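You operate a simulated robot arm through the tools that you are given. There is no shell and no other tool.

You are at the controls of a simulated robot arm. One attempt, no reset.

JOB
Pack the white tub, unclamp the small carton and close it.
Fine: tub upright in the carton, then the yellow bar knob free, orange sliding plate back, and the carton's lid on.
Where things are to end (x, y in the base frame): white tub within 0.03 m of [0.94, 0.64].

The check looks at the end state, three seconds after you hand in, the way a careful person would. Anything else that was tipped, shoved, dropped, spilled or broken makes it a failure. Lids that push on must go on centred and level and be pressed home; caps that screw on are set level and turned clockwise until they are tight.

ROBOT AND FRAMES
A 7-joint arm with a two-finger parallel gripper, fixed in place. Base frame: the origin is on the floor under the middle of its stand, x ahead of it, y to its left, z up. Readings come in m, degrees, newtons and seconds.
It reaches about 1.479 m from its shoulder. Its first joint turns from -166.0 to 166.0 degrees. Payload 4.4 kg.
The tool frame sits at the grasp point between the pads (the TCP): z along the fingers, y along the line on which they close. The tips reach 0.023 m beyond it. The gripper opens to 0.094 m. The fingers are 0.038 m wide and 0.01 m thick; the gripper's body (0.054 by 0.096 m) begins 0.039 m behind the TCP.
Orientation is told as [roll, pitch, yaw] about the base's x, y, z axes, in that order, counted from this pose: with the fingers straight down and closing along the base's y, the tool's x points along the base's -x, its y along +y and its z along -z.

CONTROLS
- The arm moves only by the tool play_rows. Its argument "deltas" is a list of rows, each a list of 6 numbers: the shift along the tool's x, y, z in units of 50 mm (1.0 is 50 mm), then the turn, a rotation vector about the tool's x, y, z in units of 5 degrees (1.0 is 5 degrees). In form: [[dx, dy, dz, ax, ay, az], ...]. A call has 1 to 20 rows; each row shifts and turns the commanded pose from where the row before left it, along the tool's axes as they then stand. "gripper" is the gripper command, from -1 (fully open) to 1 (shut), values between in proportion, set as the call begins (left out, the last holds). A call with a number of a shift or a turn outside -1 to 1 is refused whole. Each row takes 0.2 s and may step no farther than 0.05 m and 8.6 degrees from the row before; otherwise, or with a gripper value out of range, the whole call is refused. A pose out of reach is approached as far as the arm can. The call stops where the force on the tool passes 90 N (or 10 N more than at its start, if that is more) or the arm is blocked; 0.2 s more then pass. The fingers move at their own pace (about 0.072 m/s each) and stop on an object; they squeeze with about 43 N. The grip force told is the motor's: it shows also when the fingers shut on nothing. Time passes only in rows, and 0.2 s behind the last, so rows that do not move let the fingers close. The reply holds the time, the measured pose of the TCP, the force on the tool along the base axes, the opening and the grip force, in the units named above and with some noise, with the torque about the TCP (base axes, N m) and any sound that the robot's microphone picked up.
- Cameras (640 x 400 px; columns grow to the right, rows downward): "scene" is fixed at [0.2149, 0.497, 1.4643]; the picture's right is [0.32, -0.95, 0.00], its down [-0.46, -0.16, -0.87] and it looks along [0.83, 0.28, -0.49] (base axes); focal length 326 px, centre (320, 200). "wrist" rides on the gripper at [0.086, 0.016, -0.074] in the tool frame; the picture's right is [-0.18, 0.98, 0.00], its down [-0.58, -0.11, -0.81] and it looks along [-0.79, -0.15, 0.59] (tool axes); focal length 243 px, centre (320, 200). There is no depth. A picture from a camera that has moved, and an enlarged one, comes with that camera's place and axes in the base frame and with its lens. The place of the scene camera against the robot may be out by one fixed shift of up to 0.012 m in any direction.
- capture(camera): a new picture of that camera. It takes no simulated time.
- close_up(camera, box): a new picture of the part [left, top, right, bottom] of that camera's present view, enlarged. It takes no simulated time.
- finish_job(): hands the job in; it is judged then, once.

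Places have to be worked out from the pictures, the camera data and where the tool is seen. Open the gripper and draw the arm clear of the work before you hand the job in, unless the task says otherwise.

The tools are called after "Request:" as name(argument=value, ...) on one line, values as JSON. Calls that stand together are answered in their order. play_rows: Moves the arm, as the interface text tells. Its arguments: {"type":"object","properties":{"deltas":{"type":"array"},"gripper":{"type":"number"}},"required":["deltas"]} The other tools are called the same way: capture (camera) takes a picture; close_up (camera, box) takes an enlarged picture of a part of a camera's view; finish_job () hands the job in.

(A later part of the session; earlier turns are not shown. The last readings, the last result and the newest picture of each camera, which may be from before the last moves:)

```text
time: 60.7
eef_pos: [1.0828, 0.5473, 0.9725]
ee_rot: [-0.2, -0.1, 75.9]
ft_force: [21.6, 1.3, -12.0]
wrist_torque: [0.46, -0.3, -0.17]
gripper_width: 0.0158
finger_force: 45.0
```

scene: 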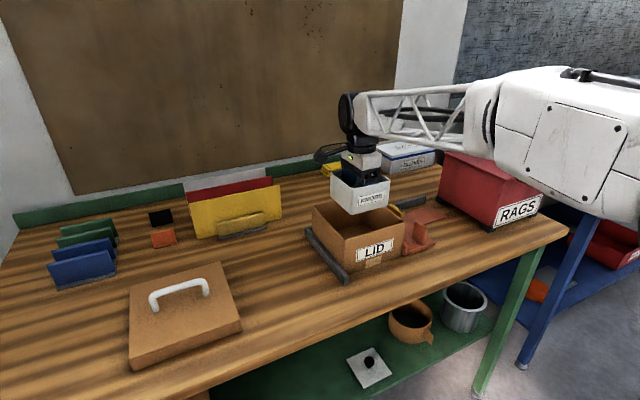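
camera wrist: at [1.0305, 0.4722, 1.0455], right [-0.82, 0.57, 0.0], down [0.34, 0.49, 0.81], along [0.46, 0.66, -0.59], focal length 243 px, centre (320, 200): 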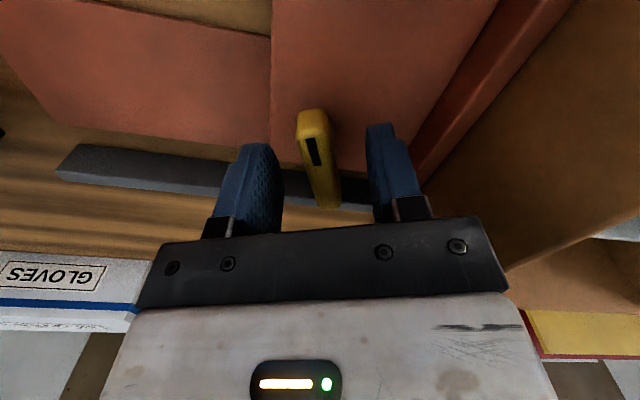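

The force pattern puts the pivot about 8 mm further along +y from the TCP, which matches where I saw the stud (≈(1.082,0.555)). I'll release, re-centre over that point and regrip.

Request:
play_rows(deltas=[[0, 0, 0, 0, 0, 0], [0, 0, 0, 0, 0, 0], [0, 0, 0, 0, 0, 0]], gripper=0.0)

Request:
close_up(camera="wrist", box=[180, 80, 460, 255])

Request:
close_up(camera="scene", box=[360, 150, 450, 230])

```text
time: 61.5
eef_pos: [1.0816, 0.5469, 0.9711]
ee_rot: [-0.1, -0.1, 75.9]
ft_force: [0.2, -0.4, 0.2]
wrist_torque: [0.03, -0.02, -0.04]
gripper_width: 0.0473
finger_force: 0.1
```

```text
2.29 times, centred on (320, 168) of wrist
camera zoom: at [1.0453, 0.4649, 1.0458], right [-0.91, 0.42, 0.0], down [0.24, 0.54, 0.81], along [0.34, 0.73, -0.59], focal length 555 px, centre (320, 274)
```

zoom: 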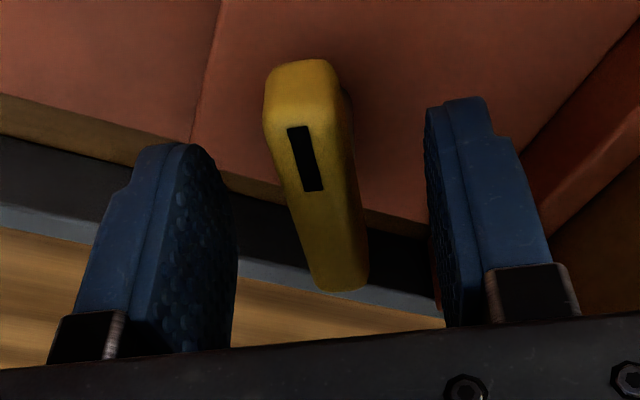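

```text
5.00 times, centred on (405, 190) of scene
camera zoom: at [0.2149, 0.497, 1.4643], right [0.32, -0.95, 0.0], down [-0.46, -0.16, -0.87], along [0.83, 0.28, -0.49], focal length 1633 px, centre (-105, 250)
```

zoom: 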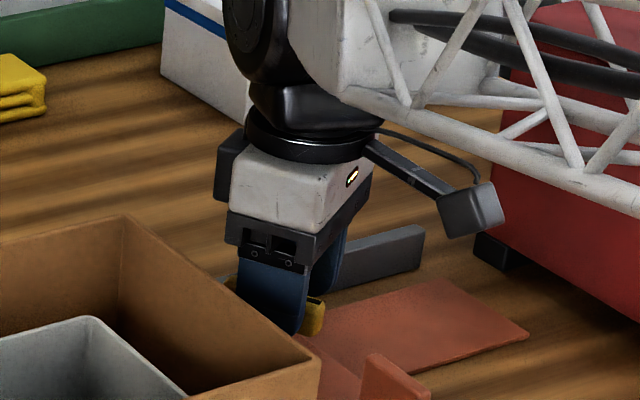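

The measurements are very stiff and noisy. It's better to turn the bar loosely, with the fingers just straddling it (~20 mm gap on a 15.6 mm bar), so no side load builds up.

Request:
play_rows(deltas=[[0, 0, 0, 0, 0, 0], [0, 0, 0, 0, 0, 0]], gripper=0.57)

Request:
play_rows(deltas=[[0, 0, 0, 0, 0, -0.8], [0, 0, 0, 0, 0, -0.8], [0, 0, 0, 0, 0, -0.8], [0, 0, 0, 0, 0, 0]])

Request:
close_up(camera="wrist", box=[180, 80, 460, 255])

```text
time: 62.1
eef_pos: [1.0837, 0.5462, 0.972]
ee_rot: [-0.3, -0.1, 75.9]
ft_force: [-0.1, 0.2, -0.2]
wrist_torque: [-0.01, -0.01, 0.01]
gripper_width: 0.0202
finger_force: 0.0
```

```text
time: 63.1
eef_pos: [1.0831, 0.5462, 0.9717]
ee_rot: [-0.2, -0.1, 88.0]
ft_force: [3.8, 0.1, 0.4]
wrist_torque: [0.03, -0.01, -0.04]
gripper_width: 0.022
finger_force: 2.0
```

```text
2.29 times, centred on (320, 168) of wrist
camera zoom: at [1.0624, 0.4595, 1.0459], right [-0.98, 0.22, 0.0], down [0.13, 0.58, 0.81], along [0.18, 0.79, -0.59], focal length 555 px, centre (320, 274)
```

zoom: 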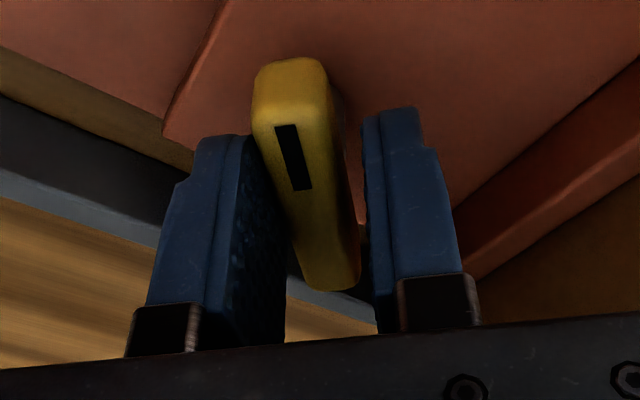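

That works: the bar follows with only about 4 N of side force. Continuing counterclockwise.

Request:
play_rows(deltas=[[0, 0, 0, 0, 0, -0.8], [0, 0, 0, 0, 0, -0.8], [0, 0, 0, 0, 0, -0.8], [0, 0, 0, 0, 0, -0.8], [0, 0, 0, 0, 0, -0.8], [0, 0, 0, 0, 0, 0]])

Request:
close_up(camera="wrist", box=[180, 80, 460, 255])

Request:
capture(camera="scene")

```text
time: 64.5
eef_pos: [1.0823, 0.5464, 0.9734]
ee_rot: [-0.3, 0.0, 108.0]
ft_force: [14.8, -0.2, 0.8]
wrist_torque: [0.0, -0.16, -0.12]
gripper_width: 0.026
finger_force: 6.6
```

```text
2.29 times, centred on (320, 168) of wrist
camera zoom: at [1.0933, 0.4578, 1.0459], right [-0.99, -0.13, 0.0], down [-0.08, 0.59, 0.81], along [-0.1, 0.8, -0.59], focal length 555 px, centre (320, 274)
```

zoom: 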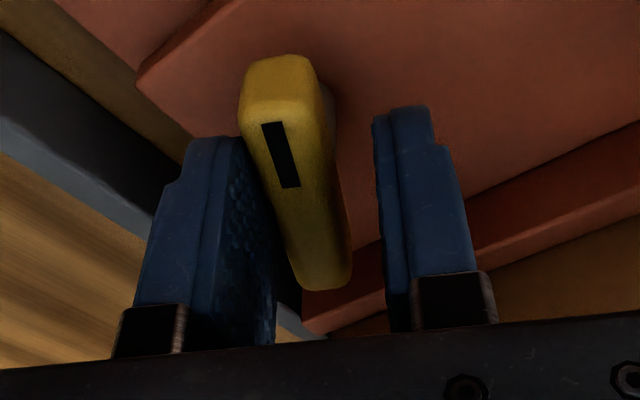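

```text
taken
```

scene: 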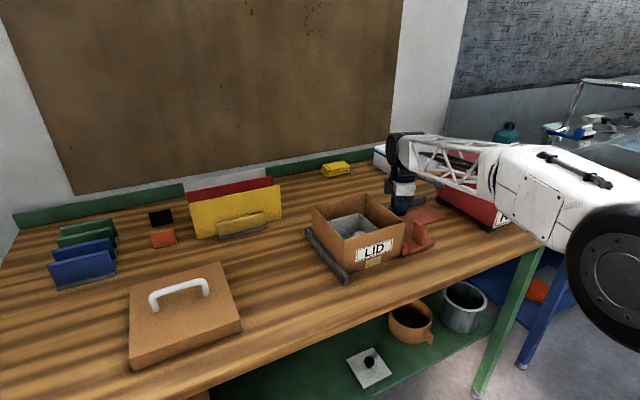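

The bar now leans on one finger, and combining the bar lines at both angles puts the pivot at about (1.086,0.5525). I'll shift the TCP there so the fingers straddle it symmetrically, then keep turning.

Request:
play_rows(deltas=[[-0.05, -0.055, 0, 0, 0, 0], [-0.044, -0.055, 0, 0, 0, 0], [0, 0, 0, 0, 0, 0]])

Request:
play_rows(deltas=[[0, 0, 0, 0, 0, -0.8], [0, 0, 0, 0, 0, -0.8], [0, 0, 0, 0, 0, -0.8], [0, 0, 0, 0, 0, 0]])

Request:
close_up(camera="wrist", box=[180, 80, 460, 255])

```text
time: 65.3
eef_pos: [1.087, 0.5523, 0.9729]
ee_rot: [-0.2, 0.0, 108.0]
ft_force: [0.9, 0.2, -0.2]
wrist_torque: [-0.01, 0.03, -0.02]
gripper_width: 0.0203
finger_force: 0.1
```

```text
time: 66.3
eef_pos: [1.0857, 0.5521, 0.973]
ee_rot: [-0.2, 0.0, 120.0]
ft_force: [0.5, -0.4, -0.5]
wrist_torque: [0.02, 0.01, 0.0]
gripper_width: 0.0203
finger_force: 0.4
```

```text
2.29 times, centred on (320, 168) of wrist
camera zoom: at [1.1145, 0.4679, 1.0461], right [-0.94, -0.33, 0.0], down [-0.2, 0.56, 0.81], along [-0.27, 0.76, -0.59], focal length 555 px, centre (320, 274)
```

zoom: 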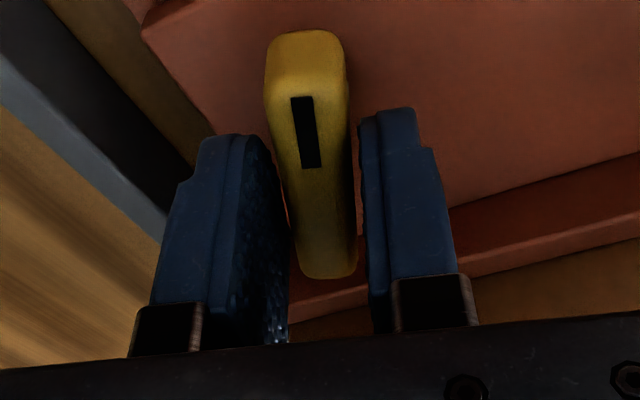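

Forces are negligible and the bar is centred. Continuing to turn.

Request:
play_rows(deltas=[[0, 0, 0, 0, 0, -0.8], [0, 0, 0, 0, 0, -0.8], [0, 0, 0, 0, 0, -0.8], [0, 0, 0, 0, 0, -0.8], [0, 0, 0, 0, 0, 0]])

Request:
close_up(camera="wrist", box=[180, 80, 460, 255])

```text
time: 67.5
eef_pos: [1.0858, 0.5528, 0.9722]
ee_rot: [-0.2, 0.1, 136.0]
ft_force: [1.0, 0.9, 0.5]
wrist_torque: [0.03, 0.0, 0.01]
gripper_width: 0.0206
finger_force: 0.1
```

```text
2.29 times, centred on (320, 168) of wrist
camera zoom: at [1.1366, 0.4794, 1.046], right [-0.82, -0.58, 0.0], down [-0.35, 0.48, 0.81], along [-0.47, 0.66, -0.59], focal length 555 px, centre (320, 274)
```

zoom: 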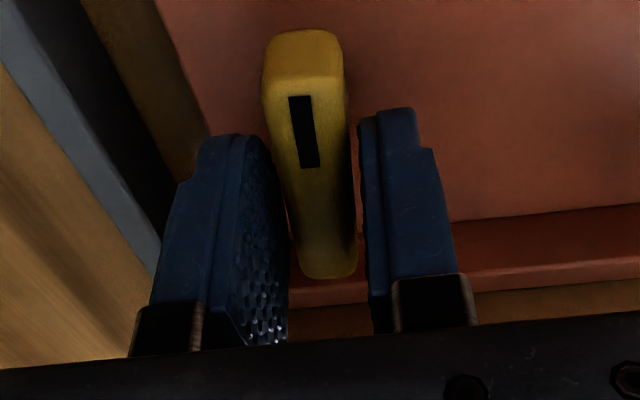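

It still turns freely at ~131°. I'll go further in small steps to find a stop or click.

Request:
play_rows(deltas=[[0, 0, 0, 0, 0, -0.8], [0, 0, 0, 0, 0, -0.8], [0, 0, 0, 0, 0, -0.6], [0, 0, 0, 0, 0, 0]])

Request:
close_up(camera="wrist", box=[180, 80, 460, 255])

```text
time: 68.5
eef_pos: [1.0867, 0.5525, 0.9738]
ee_rot: [-0.2, 0.0, 146.9]
ft_force: [12.7, 5.1, 0.2]
wrist_torque: [0.08, -0.17, -0.3]
gripper_width: 0.0254
finger_force: 6.0
```

```text
2.29 times, centred on (320, 168) of wrist
camera zoom: at [1.1495, 0.4902, 1.0465], right [-0.69, -0.72, 0.0], down [-0.43, 0.41, 0.81], along [-0.58, 0.56, -0.59], focal length 555 px, centre (320, 274)
```

zoom: 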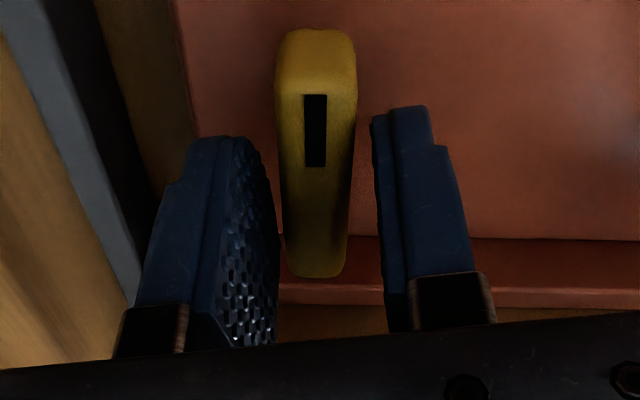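

The bar has now hit a stop at exactly a quarter turn, perpendicular to the plate's flange (torque −0.3 N·m), so the knob is free. I'll back off slightly, open, and rise clear.

Request:
play_rows(deltas=[[0, 0, 0, 0, 0, 0.8], [0, 0, 0, 0, 0, 0.4], [0, 0, 0, 0, 0, 0]], gripper=0.0)

Request:
play_rows(deltas=[[0, 0, -0.4, 0, 0, 0], [0, 0, -0.8, 0, 0, 0], [0, 0, -0.9, 0, 0, 0], [0, 0, 0, 0, 0, 0]])

Request:
capture(camera="wrist")

Request:
close_up(camera="scene", box=[340, 150, 460, 260])

```text
time: 69.3
eef_pos: [1.0854, 0.5539, 0.9722]
ee_rot: [-0.2, 0.1, 140.9]
ft_force: [0.0, -0.9, -0.4]
wrist_torque: [0.01, 0.01, -0.02]
gripper_width: 0.0471
finger_force: 0.1
```

```text
time: 70.3
eef_pos: [1.083, 0.5525, 1.0769]
ee_rot: [-0.1, 0.1, 140.8]
ft_force: [-0.4, -0.1, -1.1]
wrist_torque: [0.01, 0.03, 0.02]
gripper_width: 0.047
finger_force: 0.1
```

```text
taken
camera wrist: at [1.1409, 0.4845, 1.1518], right [-0.76, -0.65, 0.0], down [-0.39, 0.45, 0.81], along [-0.52, 0.62, -0.59], focal length 243 px, centre (320, 200)
```

wrist: 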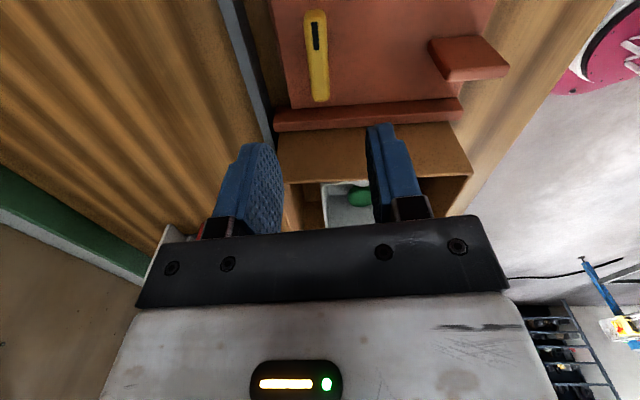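

```text
3.64 times, centred on (400, 205) of scene
camera zoom: at [0.2149, 0.497, 1.4643], right [0.32, -0.95, 0.0], down [-0.46, -0.16, -0.87], along [0.83, 0.28, -0.49], focal length 1187 px, centre (29, 182)
```

zoom: 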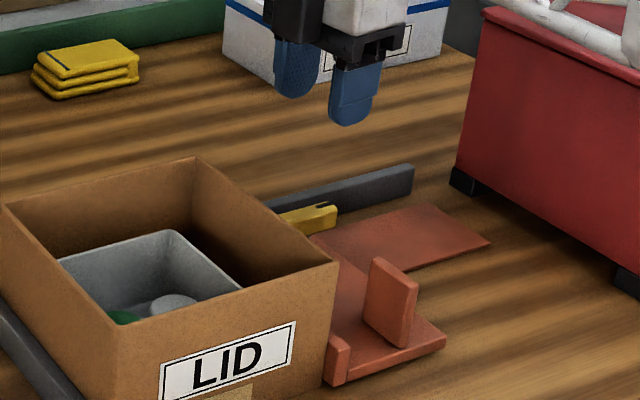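

The bar now points along the slide direction. I'll zoom to measure the fin before gripping it.

Request:
close_up(camera="wrist", box=[250, 0, 530, 175])

Request:
close_up(camera="scene", box=[395, 210, 455, 260])

```text
2.29 times, centred on (390, 88) of wrist
camera zoom: at [1.1409, 0.4845, 1.1518], right [-0.76, -0.65, 0.0], down [-0.39, 0.45, 0.81], along [-0.52, 0.62, -0.59], focal length 555 px, centre (160, 457)
```

zoom: 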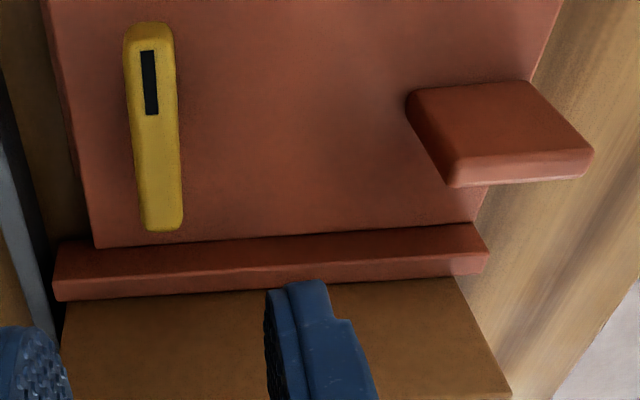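

```text
8.00 times, centred on (425, 235) of scene
camera zoom: at [0.2149, 0.497, 1.4643], right [0.32, -0.95, 0.0], down [-0.46, -0.16, -0.87], along [0.83, 0.28, -0.49], focal length 2612 px, centre (-520, -80)
```

zoom: 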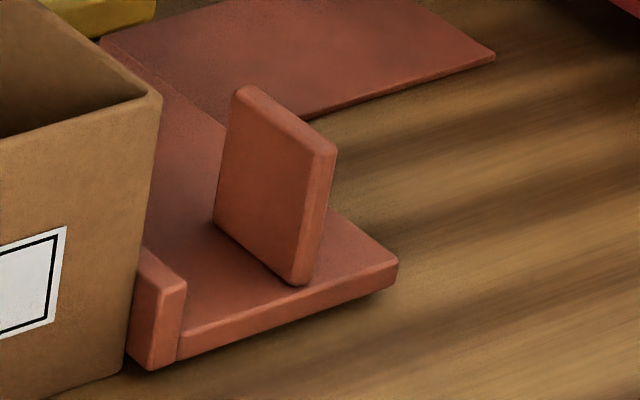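

The fin's top centre is at about (0.9995,0.477,0.976). It is 41 mm long along +x+y and about 10 mm thick, so it can be gripped along the slide direction. I'll turn back to yaw +45°.

Request:
play_rows(deltas=[[0, 0, 0, 0, 0, 1], [0, 0, 0, 0, 0, 1], [0, 0, 0, 0, 0, 1], [0, 0, 0, 0, 0, 1], [0, 0, 0, 0, 0, 1], [0, 0, 0, 0, 0, 1], [0, 0, 0, 0, 0, 1], [0, 0, 0, 0, 0, 1], [0, 0, 0, 0, 0, 1], [0, 0, 0, 0, 0, 1], [0, 0, 0, 0, 0, 1], [0, 0, 0, 0, 0, 1], [0, 0, 0, 0, 0, 1], [0, 0, 0, 0, 0, 1], [0, 0, 0, 0, 0, 1], [0, 0, 0, 0, 0, 1], [0, 0, 0, 0, 0, 1], [0, 0, 0, 0, 0, 1], [0, 0, 0, 0, 0, 1], [0, 0, 0, 0, 0, 0.16]])

```text
time: 74.5
eef_pos: [1.0861, 0.5528, 1.0771]
ee_rot: [-0.1, -0.2, 45.1]
ft_force: [-0.5, -0.7, 0.2]
wrist_torque: [0.0, -0.01, 0.0]
gripper_width: 0.0472
finger_force: 0.2
```

Moving over the fin.

Request:
play_rows(deltas=[[0.77, 0.05, 0, 0, 0, 0], [0.77, 0.05, 0.1, 0, 0, 0], [0.757, 0.05, 0.3, 0, 0, 0], [0, 0, 0.3, 0, 0, 0], [0, 0, 0, 0, 0, 0]])

Request:
capture(camera="wrist")

Request:
close_up(camera="wrist", box=[200, 50, 440, 200])

Request:
close_up(camera="scene", box=[370, 170, 460, 260])

```text
time: 75.7
eef_pos: [0.9983, 0.4752, 1.0418]
ee_rot: [-0.1, -0.2, 45.2]
ft_force: [-0.1, 0.0, 0.2]
wrist_torque: [-0.02, 0.0, -0.02]
gripper_width: 0.047
finger_force: 0.1
```

```text
taken
camera wrist: at [0.9257, 0.4243, 1.1154], right [-0.57, 0.82, 0.0], down [0.48, 0.33, 0.81], along [0.67, 0.46, -0.59], focal length 243 px, centre (320, 200)
```

wrist: 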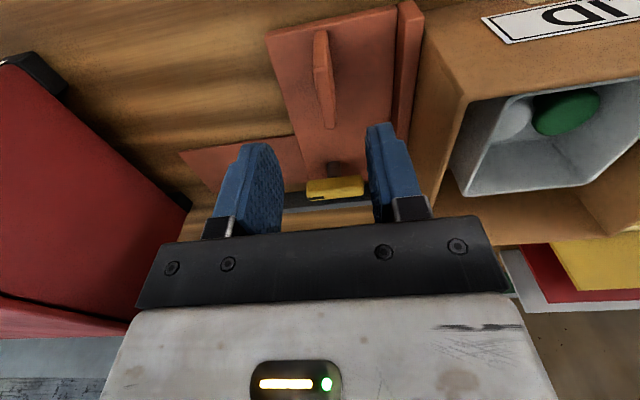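

```text
2.67 times, centred on (320, 125) of wrist
camera zoom: at [0.9257, 0.4243, 1.1154], right [-0.57, 0.82, 0.0], down [0.48, 0.33, 0.81], along [0.67, 0.46, -0.59], focal length 647 px, centre (320, 400)
```

zoom: 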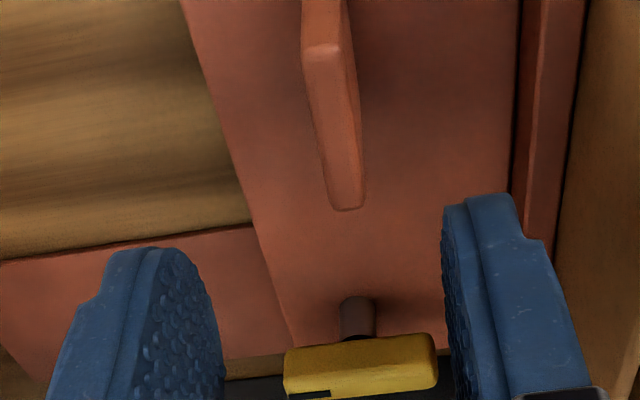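

```text
4.44 times, centred on (415, 215) of scene
camera zoom: at [0.2149, 0.497, 1.4643], right [0.32, -0.95, 0.0], down [-0.46, -0.16, -0.87], along [0.83, 0.28, -0.49], focal length 1451 px, centre (-102, 133)
```

zoom: 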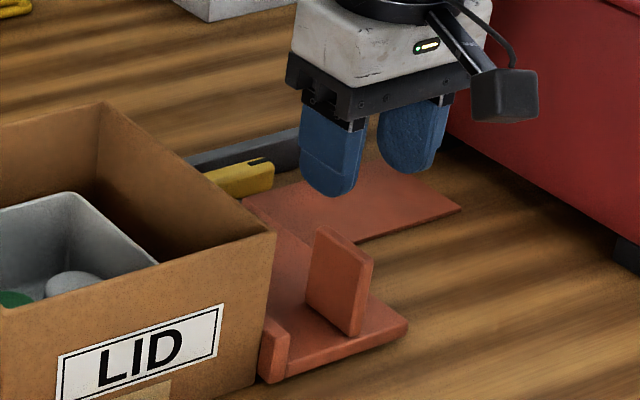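

The fin is about 3.5 mm to the carton side of the TCP. I'll correct that, descend to z≈0.966 and grip the fin.

Request:
play_rows(deltas=[[0.06, 0.07, 0.4, 0, 0, 0], [0, 0, 0.5, 0, 0, 0], [0, 0, 0.4, 0, 0, 0], [0, 0, 0.2, 0, 0, 0], [0, 0, 0, 0, 0, 0]])

Request:
close_up(camera="wrist", box=[180, 80, 460, 255])

```text
time: 76.9
eef_pos: [0.9946, 0.4769, 0.9676]
ee_rot: [-0.2, -0.2, 45.1]
ft_force: [0.2, -0.3, -0.5]
wrist_torque: [-0.02, -0.02, -0.01]
gripper_width: 0.047
finger_force: 0.1
```

```text
2.29 times, centred on (320, 168) of wrist
camera zoom: at [0.9217, 0.4253, 1.0396], right [-0.57, 0.82, 0.0], down [0.48, 0.33, 0.81], along [0.67, 0.46, -0.59], focal length 555 px, centre (320, 274)
```

zoom: 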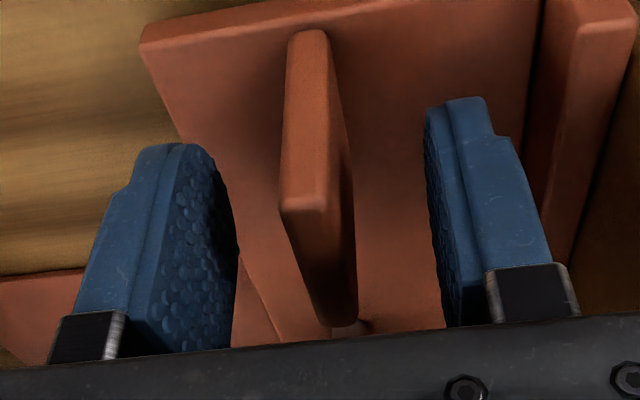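

The fin is between the fingers. I'll close to a loose 14 mm gap and pull gently along +e1, away from the carton.

Request:
play_rows(deltas=[[0, 0, 0, 0, 0, 0], [0, 0, 0, 0, 0, 0]], gripper=0.7)

Request:
play_rows(deltas=[[0, -0.1, 0, 0, 0, 0], [0, -0.1, 0, 0, 0, 0], [0, 0, 0, 0, 0, 0]])

Request:
close_up(camera="wrist", box=[180, 80, 460, 255])

Request:
close_up(camera="scene", box=[340, 170, 460, 270])

```text
time: 77.5
eef_pos: [0.9953, 0.4774, 0.9662]
ee_rot: [-0.2, -0.1, 45.0]
ft_force: [-0.5, -0.8, 0.1]
wrist_torque: [0.02, 0.02, 0.03]
gripper_width: 0.0141
finger_force: 0.0
```

```text
time: 78.3
eef_pos: [1.0028, 0.4702, 0.9672]
ee_rot: [-0.1, -0.1, 45.1]
ft_force: [-0.7, 1.3, -0.2]
wrist_torque: [0.02, 0.01, -0.03]
gripper_width: 0.0145
finger_force: 0.5
```

```text
2.29 times, centred on (320, 168) of wrist
camera zoom: at [0.9291, 0.4182, 1.04], right [-0.57, 0.82, 0.0], down [0.48, 0.33, 0.81], along [0.67, 0.46, -0.59], focal length 555 px, centre (320, 274)
```

zoom: 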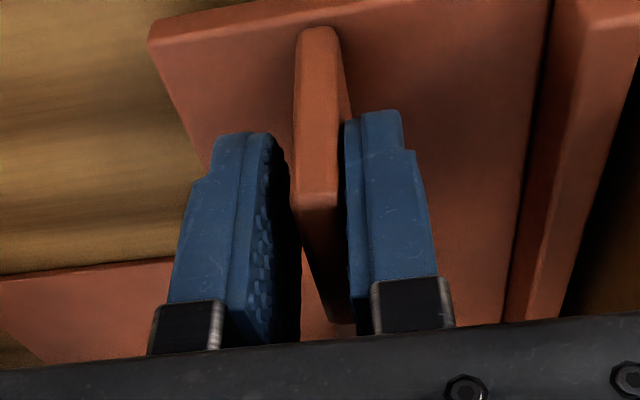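

```text
4.00 times, centred on (400, 220) of scene
camera zoom: at [0.2149, 0.497, 1.4643], right [0.32, -0.95, 0.0], down [-0.46, -0.16, -0.87], along [0.83, 0.28, -0.49], focal length 1306 px, centre (0, 120)
```

zoom: 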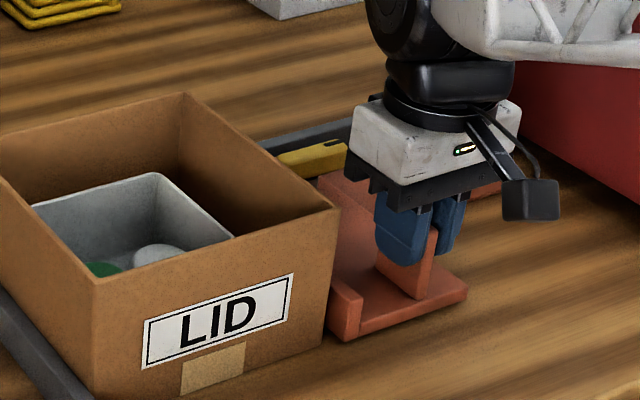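

The plate slides freely (1–2 N) and a gap has opened at the carton. Pulling further in small rows until it meets its stop.

Request:
play_rows(deltas=[[0, -0.15, 0, 0, 0, 0], [0, -0.15, 0, 0, 0, 0], [0, -0.15, 0, 0, 0, 0], [0, -0.15, 0, 0, 0, 0], [0, 0, 0, 0, 0, 0]])

Request:
close_up(camera="scene", box=[340, 170, 460, 270])

```text
time: 79.5
eef_pos: [1.0236, 0.4492, 0.9676]
ee_rot: [-0.1, -0.2, 45.1]
ft_force: [-0.8, 1.0, -0.5]
wrist_torque: [0.06, -0.01, -0.05]
gripper_width: 0.0148
finger_force: 0.7
```

```text
4.00 times, centred on (400, 220) of scene
camera zoom: at [0.2149, 0.497, 1.4643], right [0.32, -0.95, 0.0], down [-0.46, -0.16, -0.87], along [0.83, 0.28, -0.49], focal length 1306 px, centre (0, 120)
```

zoom: 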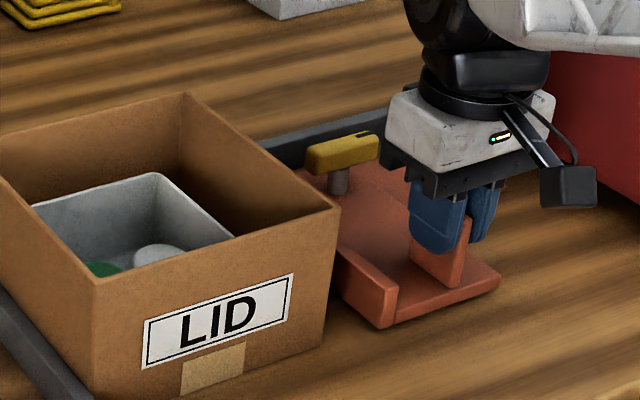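

The knob rides on the plate. Continuing to pull in checked increments.

Request:
play_rows(deltas=[[0, -0.15, 0, 0, 0, 0], [0, -0.15, 0, 0, 0, 0], [0, -0.15, 0, 0, 0, 0], [0, 0, 0, 0, 0, 0]])

Request:
play_rows(deltas=[[0, -0.1, 0, 0, 0, 0], [0, -0.1, 0, 0, 0, 0], [0, -0.1, 0, 0, 0, 0], [0, 0, 0, 0, 0, 0]])

Request:
close_up(camera="scene", box=[340, 170, 480, 280])

Request:
capture(camera="wrist")

```text
time: 80.5
eef_pos: [1.0393, 0.4315, 0.9666]
ee_rot: [-0.1, -0.1, 45.2]
ft_force: [-0.4, 0.0, -1.7]
wrist_torque: [0.04, -0.01, 0.01]
gripper_width: 0.0146
finger_force: 0.3
```

```text
time: 81.5
eef_pos: [1.0507, 0.422, 0.9678]
ee_rot: [0.0, -0.2, 45.1]
ft_force: [-1.2, 1.4, 0.6]
wrist_torque: [0.01, 0.03, -0.07]
gripper_width: 0.0147
finger_force: 0.4
```

```text
3.64 times, centred on (410, 225) of scene
camera zoom: at [0.2149, 0.497, 1.4643], right [0.32, -0.95, 0.0], down [-0.46, -0.16, -0.87], along [0.83, 0.28, -0.49], focal length 1187 px, centre (-7, 109)
```

zoom: 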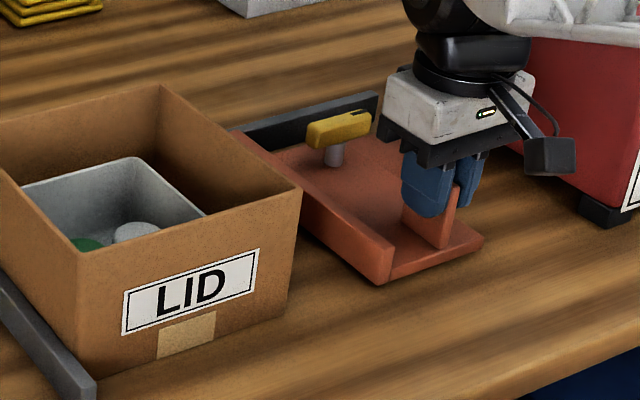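

```text
taken
camera wrist: at [0.9775, 0.3712, 1.0405], right [-0.57, 0.82, 0.0], down [0.48, 0.33, 0.81], along [0.67, 0.46, -0.59], focal length 243 px, centre (320, 200)
```

wrist: 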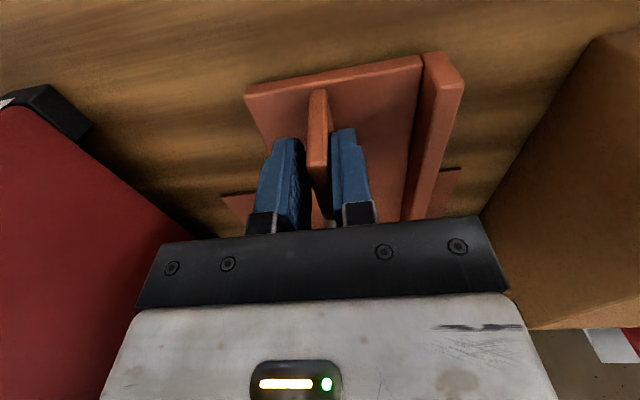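

The plate has slid about 77 mm so far without resistance. I'll continue a little to find the end stop, keeping well clear of the RAGS box.

Request:
play_rows(deltas=[[0, -0.1, 0, 0, 0, 0], [0, -0.1, 0, 0, 0, 0], [0, 0, 0, 0, 0, 0]])

Request:
play_rows(deltas=[[0, -0.1, 0, 0, 0, 0], [0, -0.1, 0, 0, 0, 0], [0, 0, 0, 0, 0, 0]])

Request:
close_up(camera="scene", box=[340, 170, 480, 280])

```text
time: 82.3
eef_pos: [1.058, 0.4152, 0.9662]
ee_rot: [0.0, -0.2, 45.1]
ft_force: [0.4, 1.5, -0.1]
wrist_torque: [0.01, 0.02, -0.07]
gripper_width: 0.0142
finger_force: 0.3
```

```text
time: 83.1
eef_pos: [1.065, 0.4079, 0.9663]
ee_rot: [-0.1, -0.2, 45.1]
ft_force: [-0.9, 1.5, 0.2]
wrist_torque: [0.03, -0.01, -0.04]
gripper_width: 0.0143
finger_force: 0.8
```

```text
3.64 times, centred on (410, 225) of scene
camera zoom: at [0.2149, 0.497, 1.4643], right [0.32, -0.95, 0.0], down [-0.46, -0.16, -0.87], along [0.83, 0.28, -0.49], focal length 1187 px, centre (-7, 109)
```

zoom: 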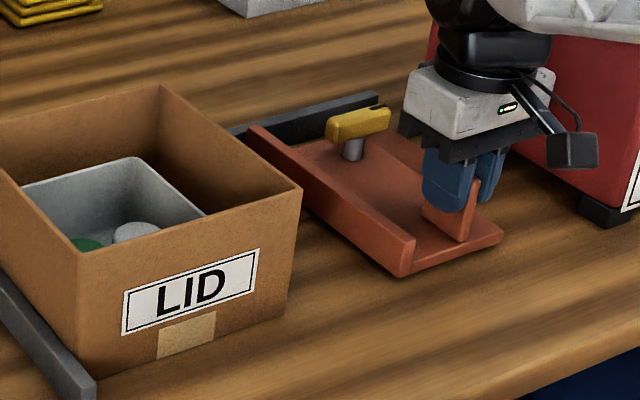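

Still free at ~97 mm. I'll keep going in 5–10 mm steps towards the rail end (~0.55 along e1).

Request:
play_rows(deltas=[[0, -0.1, 0, 0, 0, 0], [0, -0.1, 0, 0, 0, 0], [0, 0, 0, 0, 0, 0]])

Request:
play_rows(deltas=[[0, -0.1, 0, 0, 0, 0], [0, -0.1, 0, 0, 0, 0], [0, 0, 0, 0, 0, 0]])

Request:
capture(camera="wrist")

Request:
close_up(camera="scene", box=[340, 170, 480, 280])

```text
time: 83.9
eef_pos: [1.072, 0.4008, 0.9675]
ee_rot: [-0.1, -0.2, 45.1]
ft_force: [-0.5, 0.6, 0.7]
wrist_torque: [0.04, 0.02, -0.03]
gripper_width: 0.0145
finger_force: 0.5
```

```text
time: 84.7
eef_pos: [1.0782, 0.3948, 0.9673]
ee_rot: [-0.1, -0.2, 45.1]
ft_force: [-0.5, 1.5, 0.0]
wrist_torque: [0.02, 0.05, -0.04]
gripper_width: 0.0148
finger_force: 1.0
```

```text
taken
camera wrist: at [1.0053, 0.3428, 1.0407], right [-0.57, 0.82, 0.0], down [0.48, 0.33, 0.81], along [0.67, 0.46, -0.59], focal length 243 px, centre (320, 200)
```

wrist: 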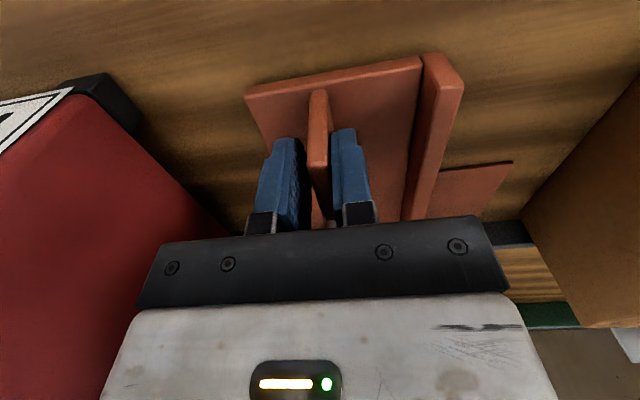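

```text
3.64 times, centred on (410, 225) of scene
camera zoom: at [0.2149, 0.497, 1.4643], right [0.32, -0.95, 0.0], down [-0.46, -0.16, -0.87], along [0.83, 0.28, -0.49], focal length 1187 px, centre (-7, 109)
```

zoom: 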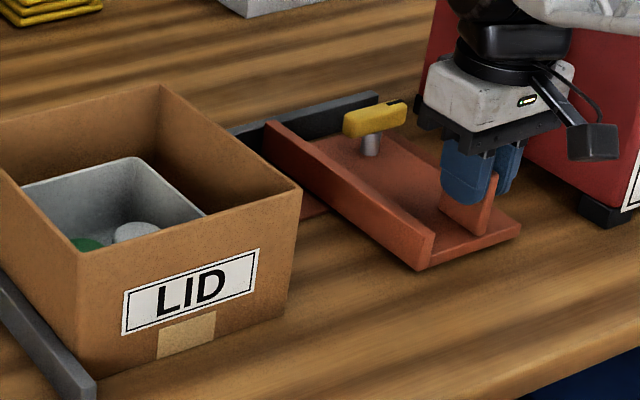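

About 117 mm so far, with the rail showing behind the flange. I'll continue towards the rail's end with force checks.

Request:
play_rows(deltas=[[0, -0.1, 0, 0, 0, 0], [0, -0.1, 0, 0, 0, 0], [0, 0, 0, 0, 0, 0]])

Request:
play_rows(deltas=[[0, -0.1, 0, 0, 0, 0], [0, -0.1, 0, 0, 0, 0], [0, 0, 0, 0, 0, 0]])

Request:
capture(camera="wrist")

Request:
close_up(camera="scene", box=[340, 170, 480, 280])

```text
time: 85.5
eef_pos: [1.0853, 0.3875, 0.9672]
ee_rot: [0.0, 0.0, 45.2]
ft_force: [-1.0, -0.4, -0.7]
wrist_torque: [-0.01, -0.01, 0.01]
gripper_width: 0.0146
finger_force: 0.3
```

```text
time: 86.3
eef_pos: [1.0944, 0.3801, 0.9671]
ee_rot: [-0.1, -0.2, 45.1]
ft_force: [-0.8, 0.0, 0.1]
wrist_torque: [0.03, 0.0, -0.01]
gripper_width: 0.0146
finger_force: 0.2
```

```text
taken
camera wrist: at [1.0199, 0.3285, 1.041], right [-0.57, 0.82, 0.0], down [0.48, 0.33, 0.81], along [0.67, 0.46, -0.59], focal length 243 px, centre (320, 200)
```

wrist: 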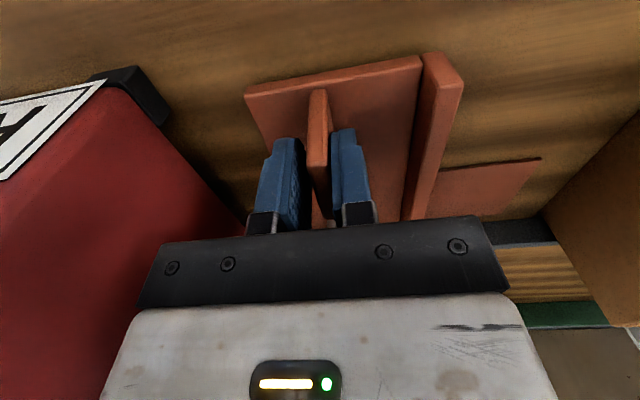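

```text
3.64 times, centred on (410, 225) of scene
camera zoom: at [0.2149, 0.497, 1.4643], right [0.32, -0.95, 0.0], down [-0.46, -0.16, -0.87], along [0.83, 0.28, -0.49], focal length 1187 px, centre (-7, 109)
```

zoom: 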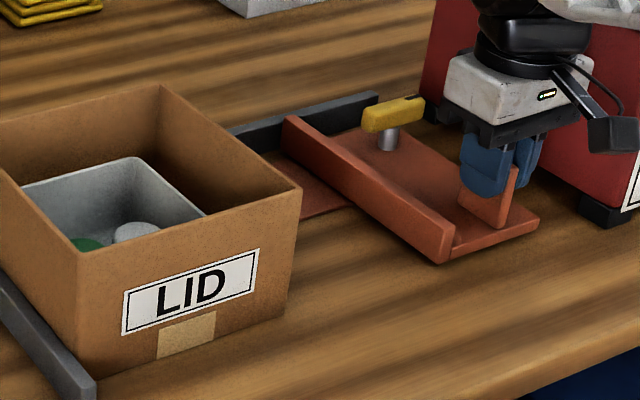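

About 137 mm of travel with no resistance, and the plate's edge is now at the rail's end. One more small step to feel for a stop.

Request:
play_rows(deltas=[[0, -0.08, 0, 0, 0, 0], [0, -0.08, 0, 0, 0, 0], [0, 0, 0, 0, 0, 0]])

Request:
close_up(camera="scene", box=[340, 170, 480, 280])

Request:
close_up(camera="wrist", box=[180, 20, 560, 240])

```text
time: 87.1
eef_pos: [1.0986, 0.3746, 0.9681]
ee_rot: [-0.2, -0.2, 45.2]
ft_force: [-11.8, 9.9, -1.6]
wrist_torque: [-0.02, 0.34, -0.32]
gripper_width: 0.021
finger_force: 7.9
```

```text
3.64 times, centred on (410, 225) of scene
camera zoom: at [0.2149, 0.497, 1.4643], right [0.32, -0.95, 0.0], down [-0.46, -0.16, -0.87], along [0.83, 0.28, -0.49], focal length 1187 px, centre (-7, 109)
```

zoom: 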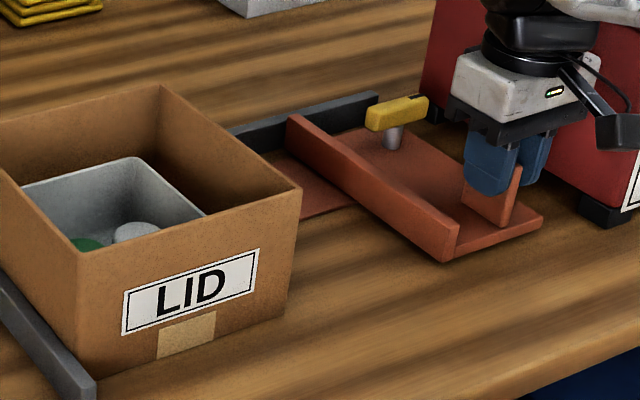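

```text
1.68 times, centred on (370, 130) of wrist
camera zoom: at [1.0254, 0.3232, 1.0411], right [-0.57, 0.82, 0.0], down [0.48, 0.33, 0.81], along [0.67, 0.46, -0.59], focal length 409 px, centre (236, 318)
```

zoom: 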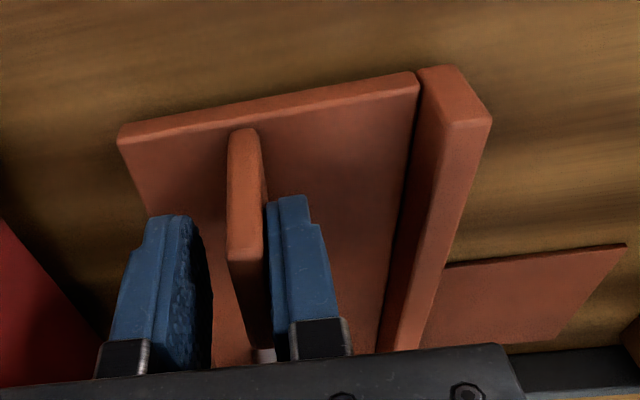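

The plate has reached its end stop (15 N resistance), so it is fully back. I'll relieve the push, open, and rise straight up.

Request:
play_rows(deltas=[[0, 0.1, 0, 0, 0, 0], [0, 0.05, 0, 0, 0, 0], [0, 0, 0, 0, 0, 0]], gripper=0.3)

Request:
play_rows(deltas=[[0, 0, -0.4, 0, 0, 0], [0, 0, -0.8, 0, 0, 0], [0, 0, -0.9, 0, 0, 0], [0, 0, -0.9, 0, 0, 0], [0, 0, -0.9, 0, 0, 0], [0, 0, -0.9, 0, 0, 0], [0, 0, 0, 0, 0, 0]])

Request:
capture(camera="scene")

Request:
capture(camera="wrist")

```text
time: 87.9
eef_pos: [1.0932, 0.3791, 0.9675]
ee_rot: [-0.1, -0.2, 45.1]
ft_force: [0.6, 0.8, -0.4]
wrist_torque: [-0.02, 0.0, 0.01]
gripper_width: 0.033
finger_force: 0.1
```

```text
time: 89.5
eef_pos: [1.0926, 0.3772, 1.2074]
ee_rot: [0.0, -0.2, 45.2]
ft_force: [-1.4, -0.6, -0.1]
wrist_torque: [0.02, -0.01, 0.0]
gripper_width: 0.033
finger_force: 0.1
```

```text
taken
```

scene: 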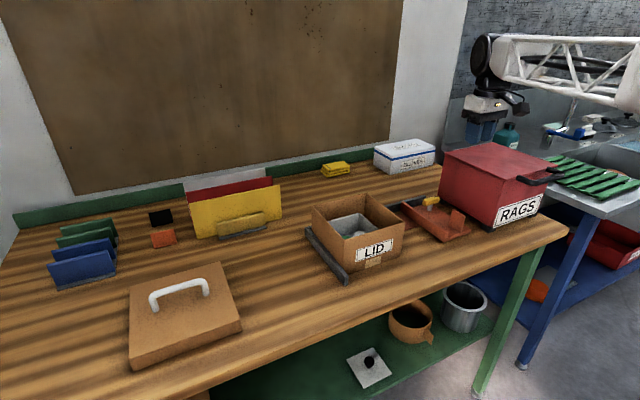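

```text
taken
camera wrist: at [1.0192, 0.3263, 1.2806], right [-0.57, 0.82, 0.0], down [0.48, 0.33, 0.81], along [0.67, 0.46, -0.59], focal length 243 px, centre (320, 200)
```

wrist: 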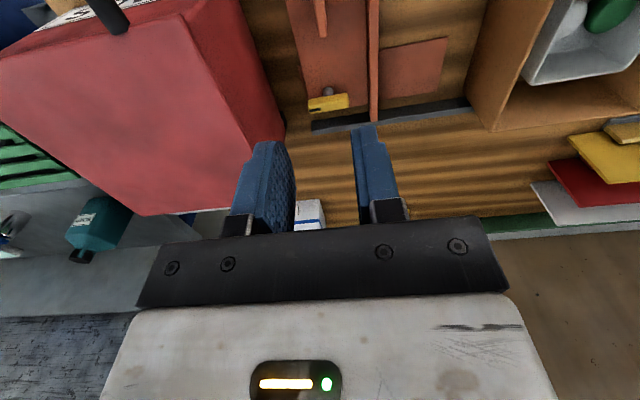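

The clamp is open, with the plate at its stop and the knob turned. Next is the lid, which is centred near (0.599,0.9375) with its handle along e1. I'll carry the arm high across to it.

Request:
play_rows(deltas=[[-0.055, 0.6, -0.1, 0, 0, 0], [-0.055, 0.9, -0.1, 0, 0, 0], [-0.055, 0.93, -0.1, 0, 0, 0], [-0.055, 0.93, -0.1, 0, 0, 0], [-0.055, 0.93, -0.1, 0, 0, 0], [-0.055, 0.93, -0.1, 0, 0, 0], [-0.055, 0.93, -0.1, 0, 0, 0], [-0.055, 0.93, -0.1, 0, 0, 0], [-0.055, 0.93, 0, 0, 0, 0], [-0.055, 0.93, 0, 0, 0, 0], [-0.055, 0.93, 0, 0, 0, 0], [-0.055, 0.93, 0, 0, 0, 0], [-0.055, 0.93, 0, 0, 0, 0], [-0.055, 0.93, 0, 0, 0, 0], [-0.055, 0.93, 0, 0, 0, 0], [-0.055, 0.93, 0, 0, 0, 0], [-0.055, 0.93, 0, 0, 0, 0], [-0.055, 0.93, 0, 0, 0, 0], [0, 0.4, 0, 0, 0, 0], [0, 0, 0, 0, 0, 0]])

Request:
capture(camera="wrist")

```text
time: 93.7
eef_pos: [0.5341, 1.009, 1.2444]
ee_rot: [0.0, -0.2, 45.1]
ft_force: [0.6, 0.2, 0.2]
wrist_torque: [0.02, 0.0, -0.01]
gripper_width: 0.0331
finger_force: 0.2
```

```text
taken
camera wrist: at [0.461, 0.9572, 1.3173], right [-0.57, 0.82, 0.0], down [0.48, 0.33, 0.81], along [0.67, 0.46, -0.59], focal length 243 px, centre (320, 200)
```

wrist: 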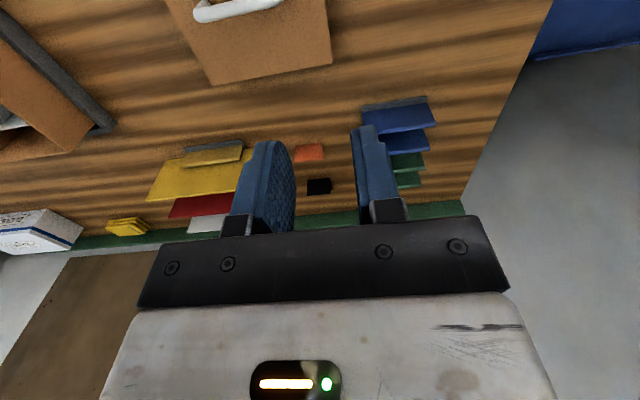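

Now I'll rotate to yaw −45° so the fingers close across the handle and the camera faces the lid.

Request:
play_rows(deltas=[[0, 0, 0, 0, 0, 1], [0, 0, 0, 0, 0, 1], [0, 0, 0, 0, 0, 1], [0, 0, 0, 0, 0, 1], [0, 0, 0, 0, 0, 1], [0, 0, 0, 0, 0, 1], [0, 0, 0, 0, 0, 1], [0, 0, 0, 0, 0, 1], [0, 0, 0, 0, 0, 1], [0, 0, 0, 0, 0, 1], [0, 0, 0, 0, 0, 1], [0, 0, 0, 0, 0, 1], [0, 0, 0, 0, 0, 1], [0, 0, 0, 0, 0, 1], [0, 0, 0, 0, 0, 1], [0, 0, 0, 0, 0, 1], [0, 0, 0, 0, 0, 1], [0, 0, 0, 0, 0, 1], [0, 0, 0, 0, 0, 0]])

Request:
capture(camera="wrist")

Request:
close_up(camera="wrist", box=[160, 0, 480, 200])

```text
time: 97.7
eef_pos: [0.5314, 1.006, 1.2459]
ee_rot: [0.2, 0.0, -44.9]
ft_force: [0.3, -0.2, -0.6]
wrist_torque: [-0.02, -0.02, 0.0]
gripper_width: 0.0328
finger_force: 0.1
```

```text
taken
camera wrist: at [0.4823, 1.0773, 1.32], right [0.82, 0.57, 0.0], down [0.33, -0.49, 0.81], along [0.46, -0.66, -0.59], focal length 243 px, centre (320, 200)
```

wrist: 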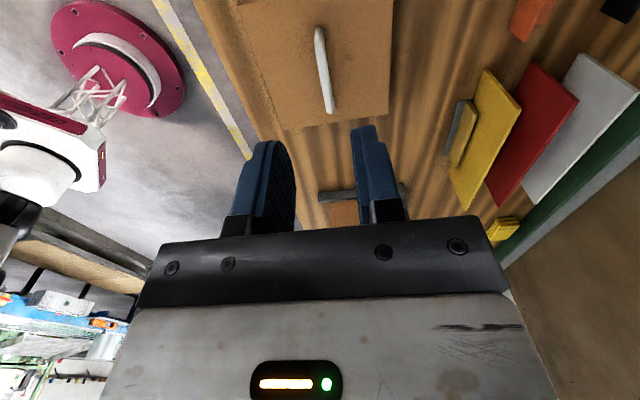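

```text
2.00 times, centred on (320, 100) of wrist
camera zoom: at [0.4823, 1.0773, 1.32], right [0.82, 0.57, 0.0], down [0.33, -0.49, 0.81], along [0.46, -0.66, -0.59], focal length 485 px, centre (320, 400)
```

zoom: 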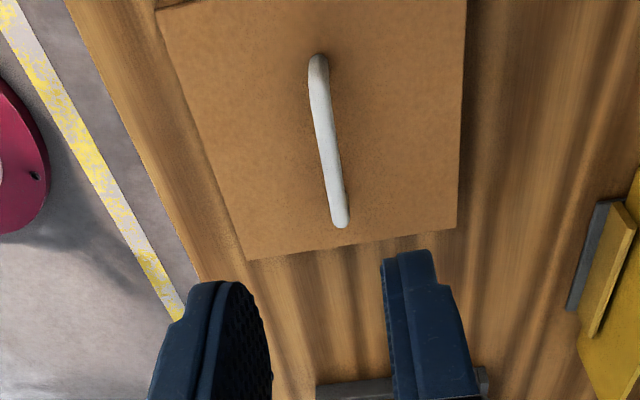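

The handle bar centre is at about z=0.982 along e1, with its middle near (0.595,0.936), and the lid top is at about 0.933. I'll move above the handle with the fingers opened to ~50 mm.

Request:
play_rows(deltas=[[-0.378, -0.02, 0.6, 0, 0, 0], [-0.378, -0.02, 0.66, 0, 0, 0], [-0.378, -0.02, 0.66, 0, 0, 0], [-0.378, -0.02, 0.66, 0, 0, 0], [-0.378, -0.02, 0.66, 0, 0, 0], [0, 0, 0, 0, 0, 0]], gripper=-0.06)

Request:
capture(camera="wrist")

Request:
close_up(camera="wrist", box=[220, 0, 420, 125])

Request:
close_up(camera="scene", box=[110, 200, 270, 380])

```text
time: 99.1
eef_pos: [0.5965, 0.9364, 1.0861]
ee_rot: [0.1, -0.1, -44.9]
ft_force: [-0.7, -0.2, -0.2]
wrist_torque: [-0.02, 0.02, 0.04]
gripper_width: 0.0498
finger_force: 0.1
```

```text
taken
camera wrist: at [0.5458, 1.0071, 1.1593], right [0.82, 0.57, 0.0], down [0.33, -0.49, 0.81], along [0.46, -0.66, -0.59], focal length 243 px, centre (320, 200)
```

wrist: 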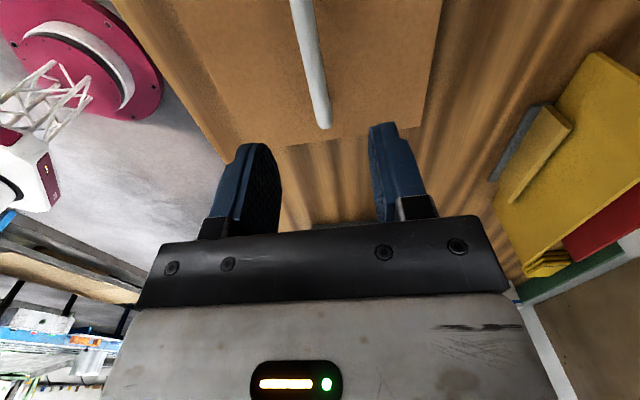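

```text
3.20 times, centred on (320, 62) of wrist
camera zoom: at [0.5458, 1.0071, 1.1593], right [0.82, 0.57, 0.0], down [0.33, -0.49, 0.81], along [0.46, -0.66, -0.59], focal length 776 px, centre (320, 640)
```

zoom: 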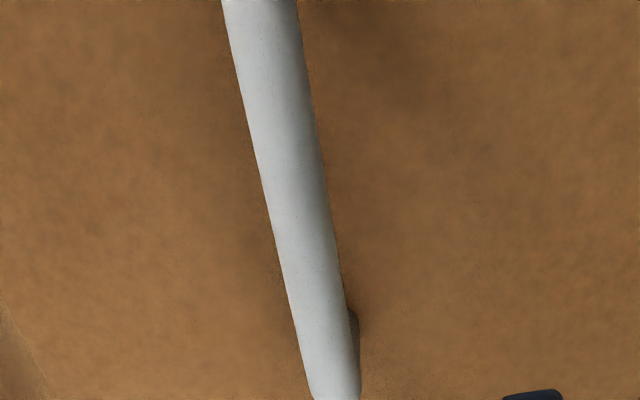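

```text
2.22 times, centred on (190, 290) of scene
camera zoom: at [0.2149, 0.497, 1.4643], right [0.32, -0.95, 0.0], down [-0.46, -0.16, -0.87], along [0.83, 0.28, -0.49], focal length 726 px, centre (609, 0)
```

zoom: 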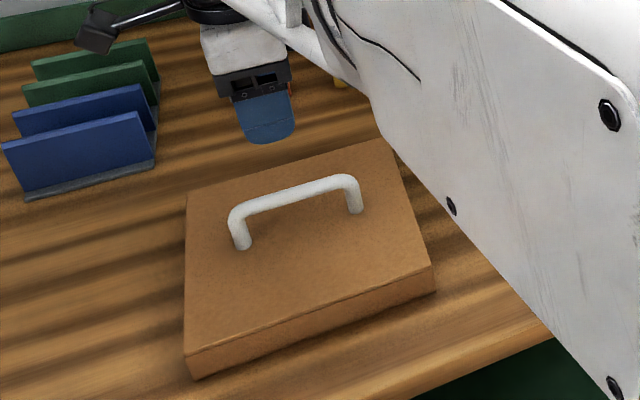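

The bar is about 5 mm to the −e2 side of the TCP. I'll correct that and descend so the pads bracket the bar at z≈0.982, pausing midway to check.

Request:
play_rows(deltas=[[0, -0.09, 0.4, 0, 0, 0], [0, 0, 0.5, 0, 0, 0], [0, 0, 0.3, 0, 0, 0], [0, 0, 0, 0, 0, 0]])

Request:
close_up(camera="wrist", box=[180, 50, 460, 225])

Request:
close_up(camera="scene", box=[110, 200, 270, 380])

```text
time: 100.1
eef_pos: [0.5917, 0.9344, 1.0234]
ee_rot: [0.2, 0.0, -45.0]
ft_force: [0.3, 0.3, 0.3]
wrist_torque: [0.0, 0.02, 0.0]
gripper_width: 0.0498
finger_force: 0.2
```

```text
2.29 times, centred on (320, 138) of wrist
camera zoom: at [0.5424, 1.0051, 1.0986], right [0.82, 0.57, 0.0], down [0.33, -0.49, 0.81], along [0.46, -0.66, -0.59], focal length 555 px, centre (320, 343)
```

zoom: 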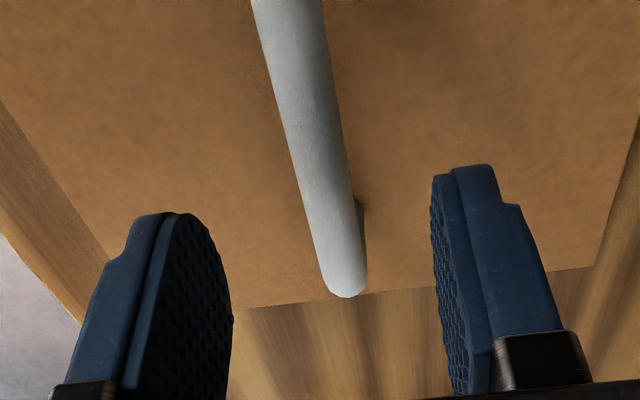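

```text
2.22 times, centred on (190, 290) of scene
camera zoom: at [0.2149, 0.497, 1.4643], right [0.32, -0.95, 0.0], down [-0.46, -0.16, -0.87], along [0.83, 0.28, -0.49], focal length 726 px, centre (609, 0)
```

zoom: 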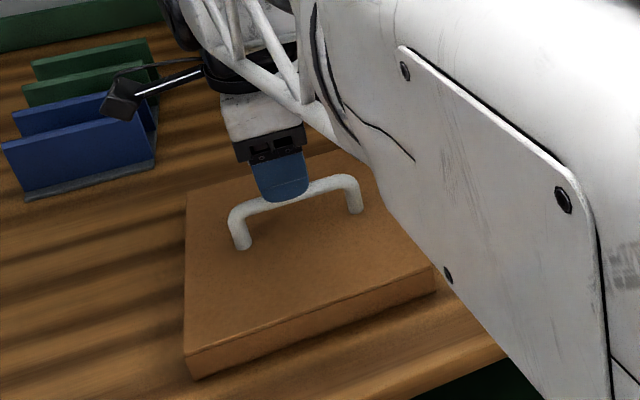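

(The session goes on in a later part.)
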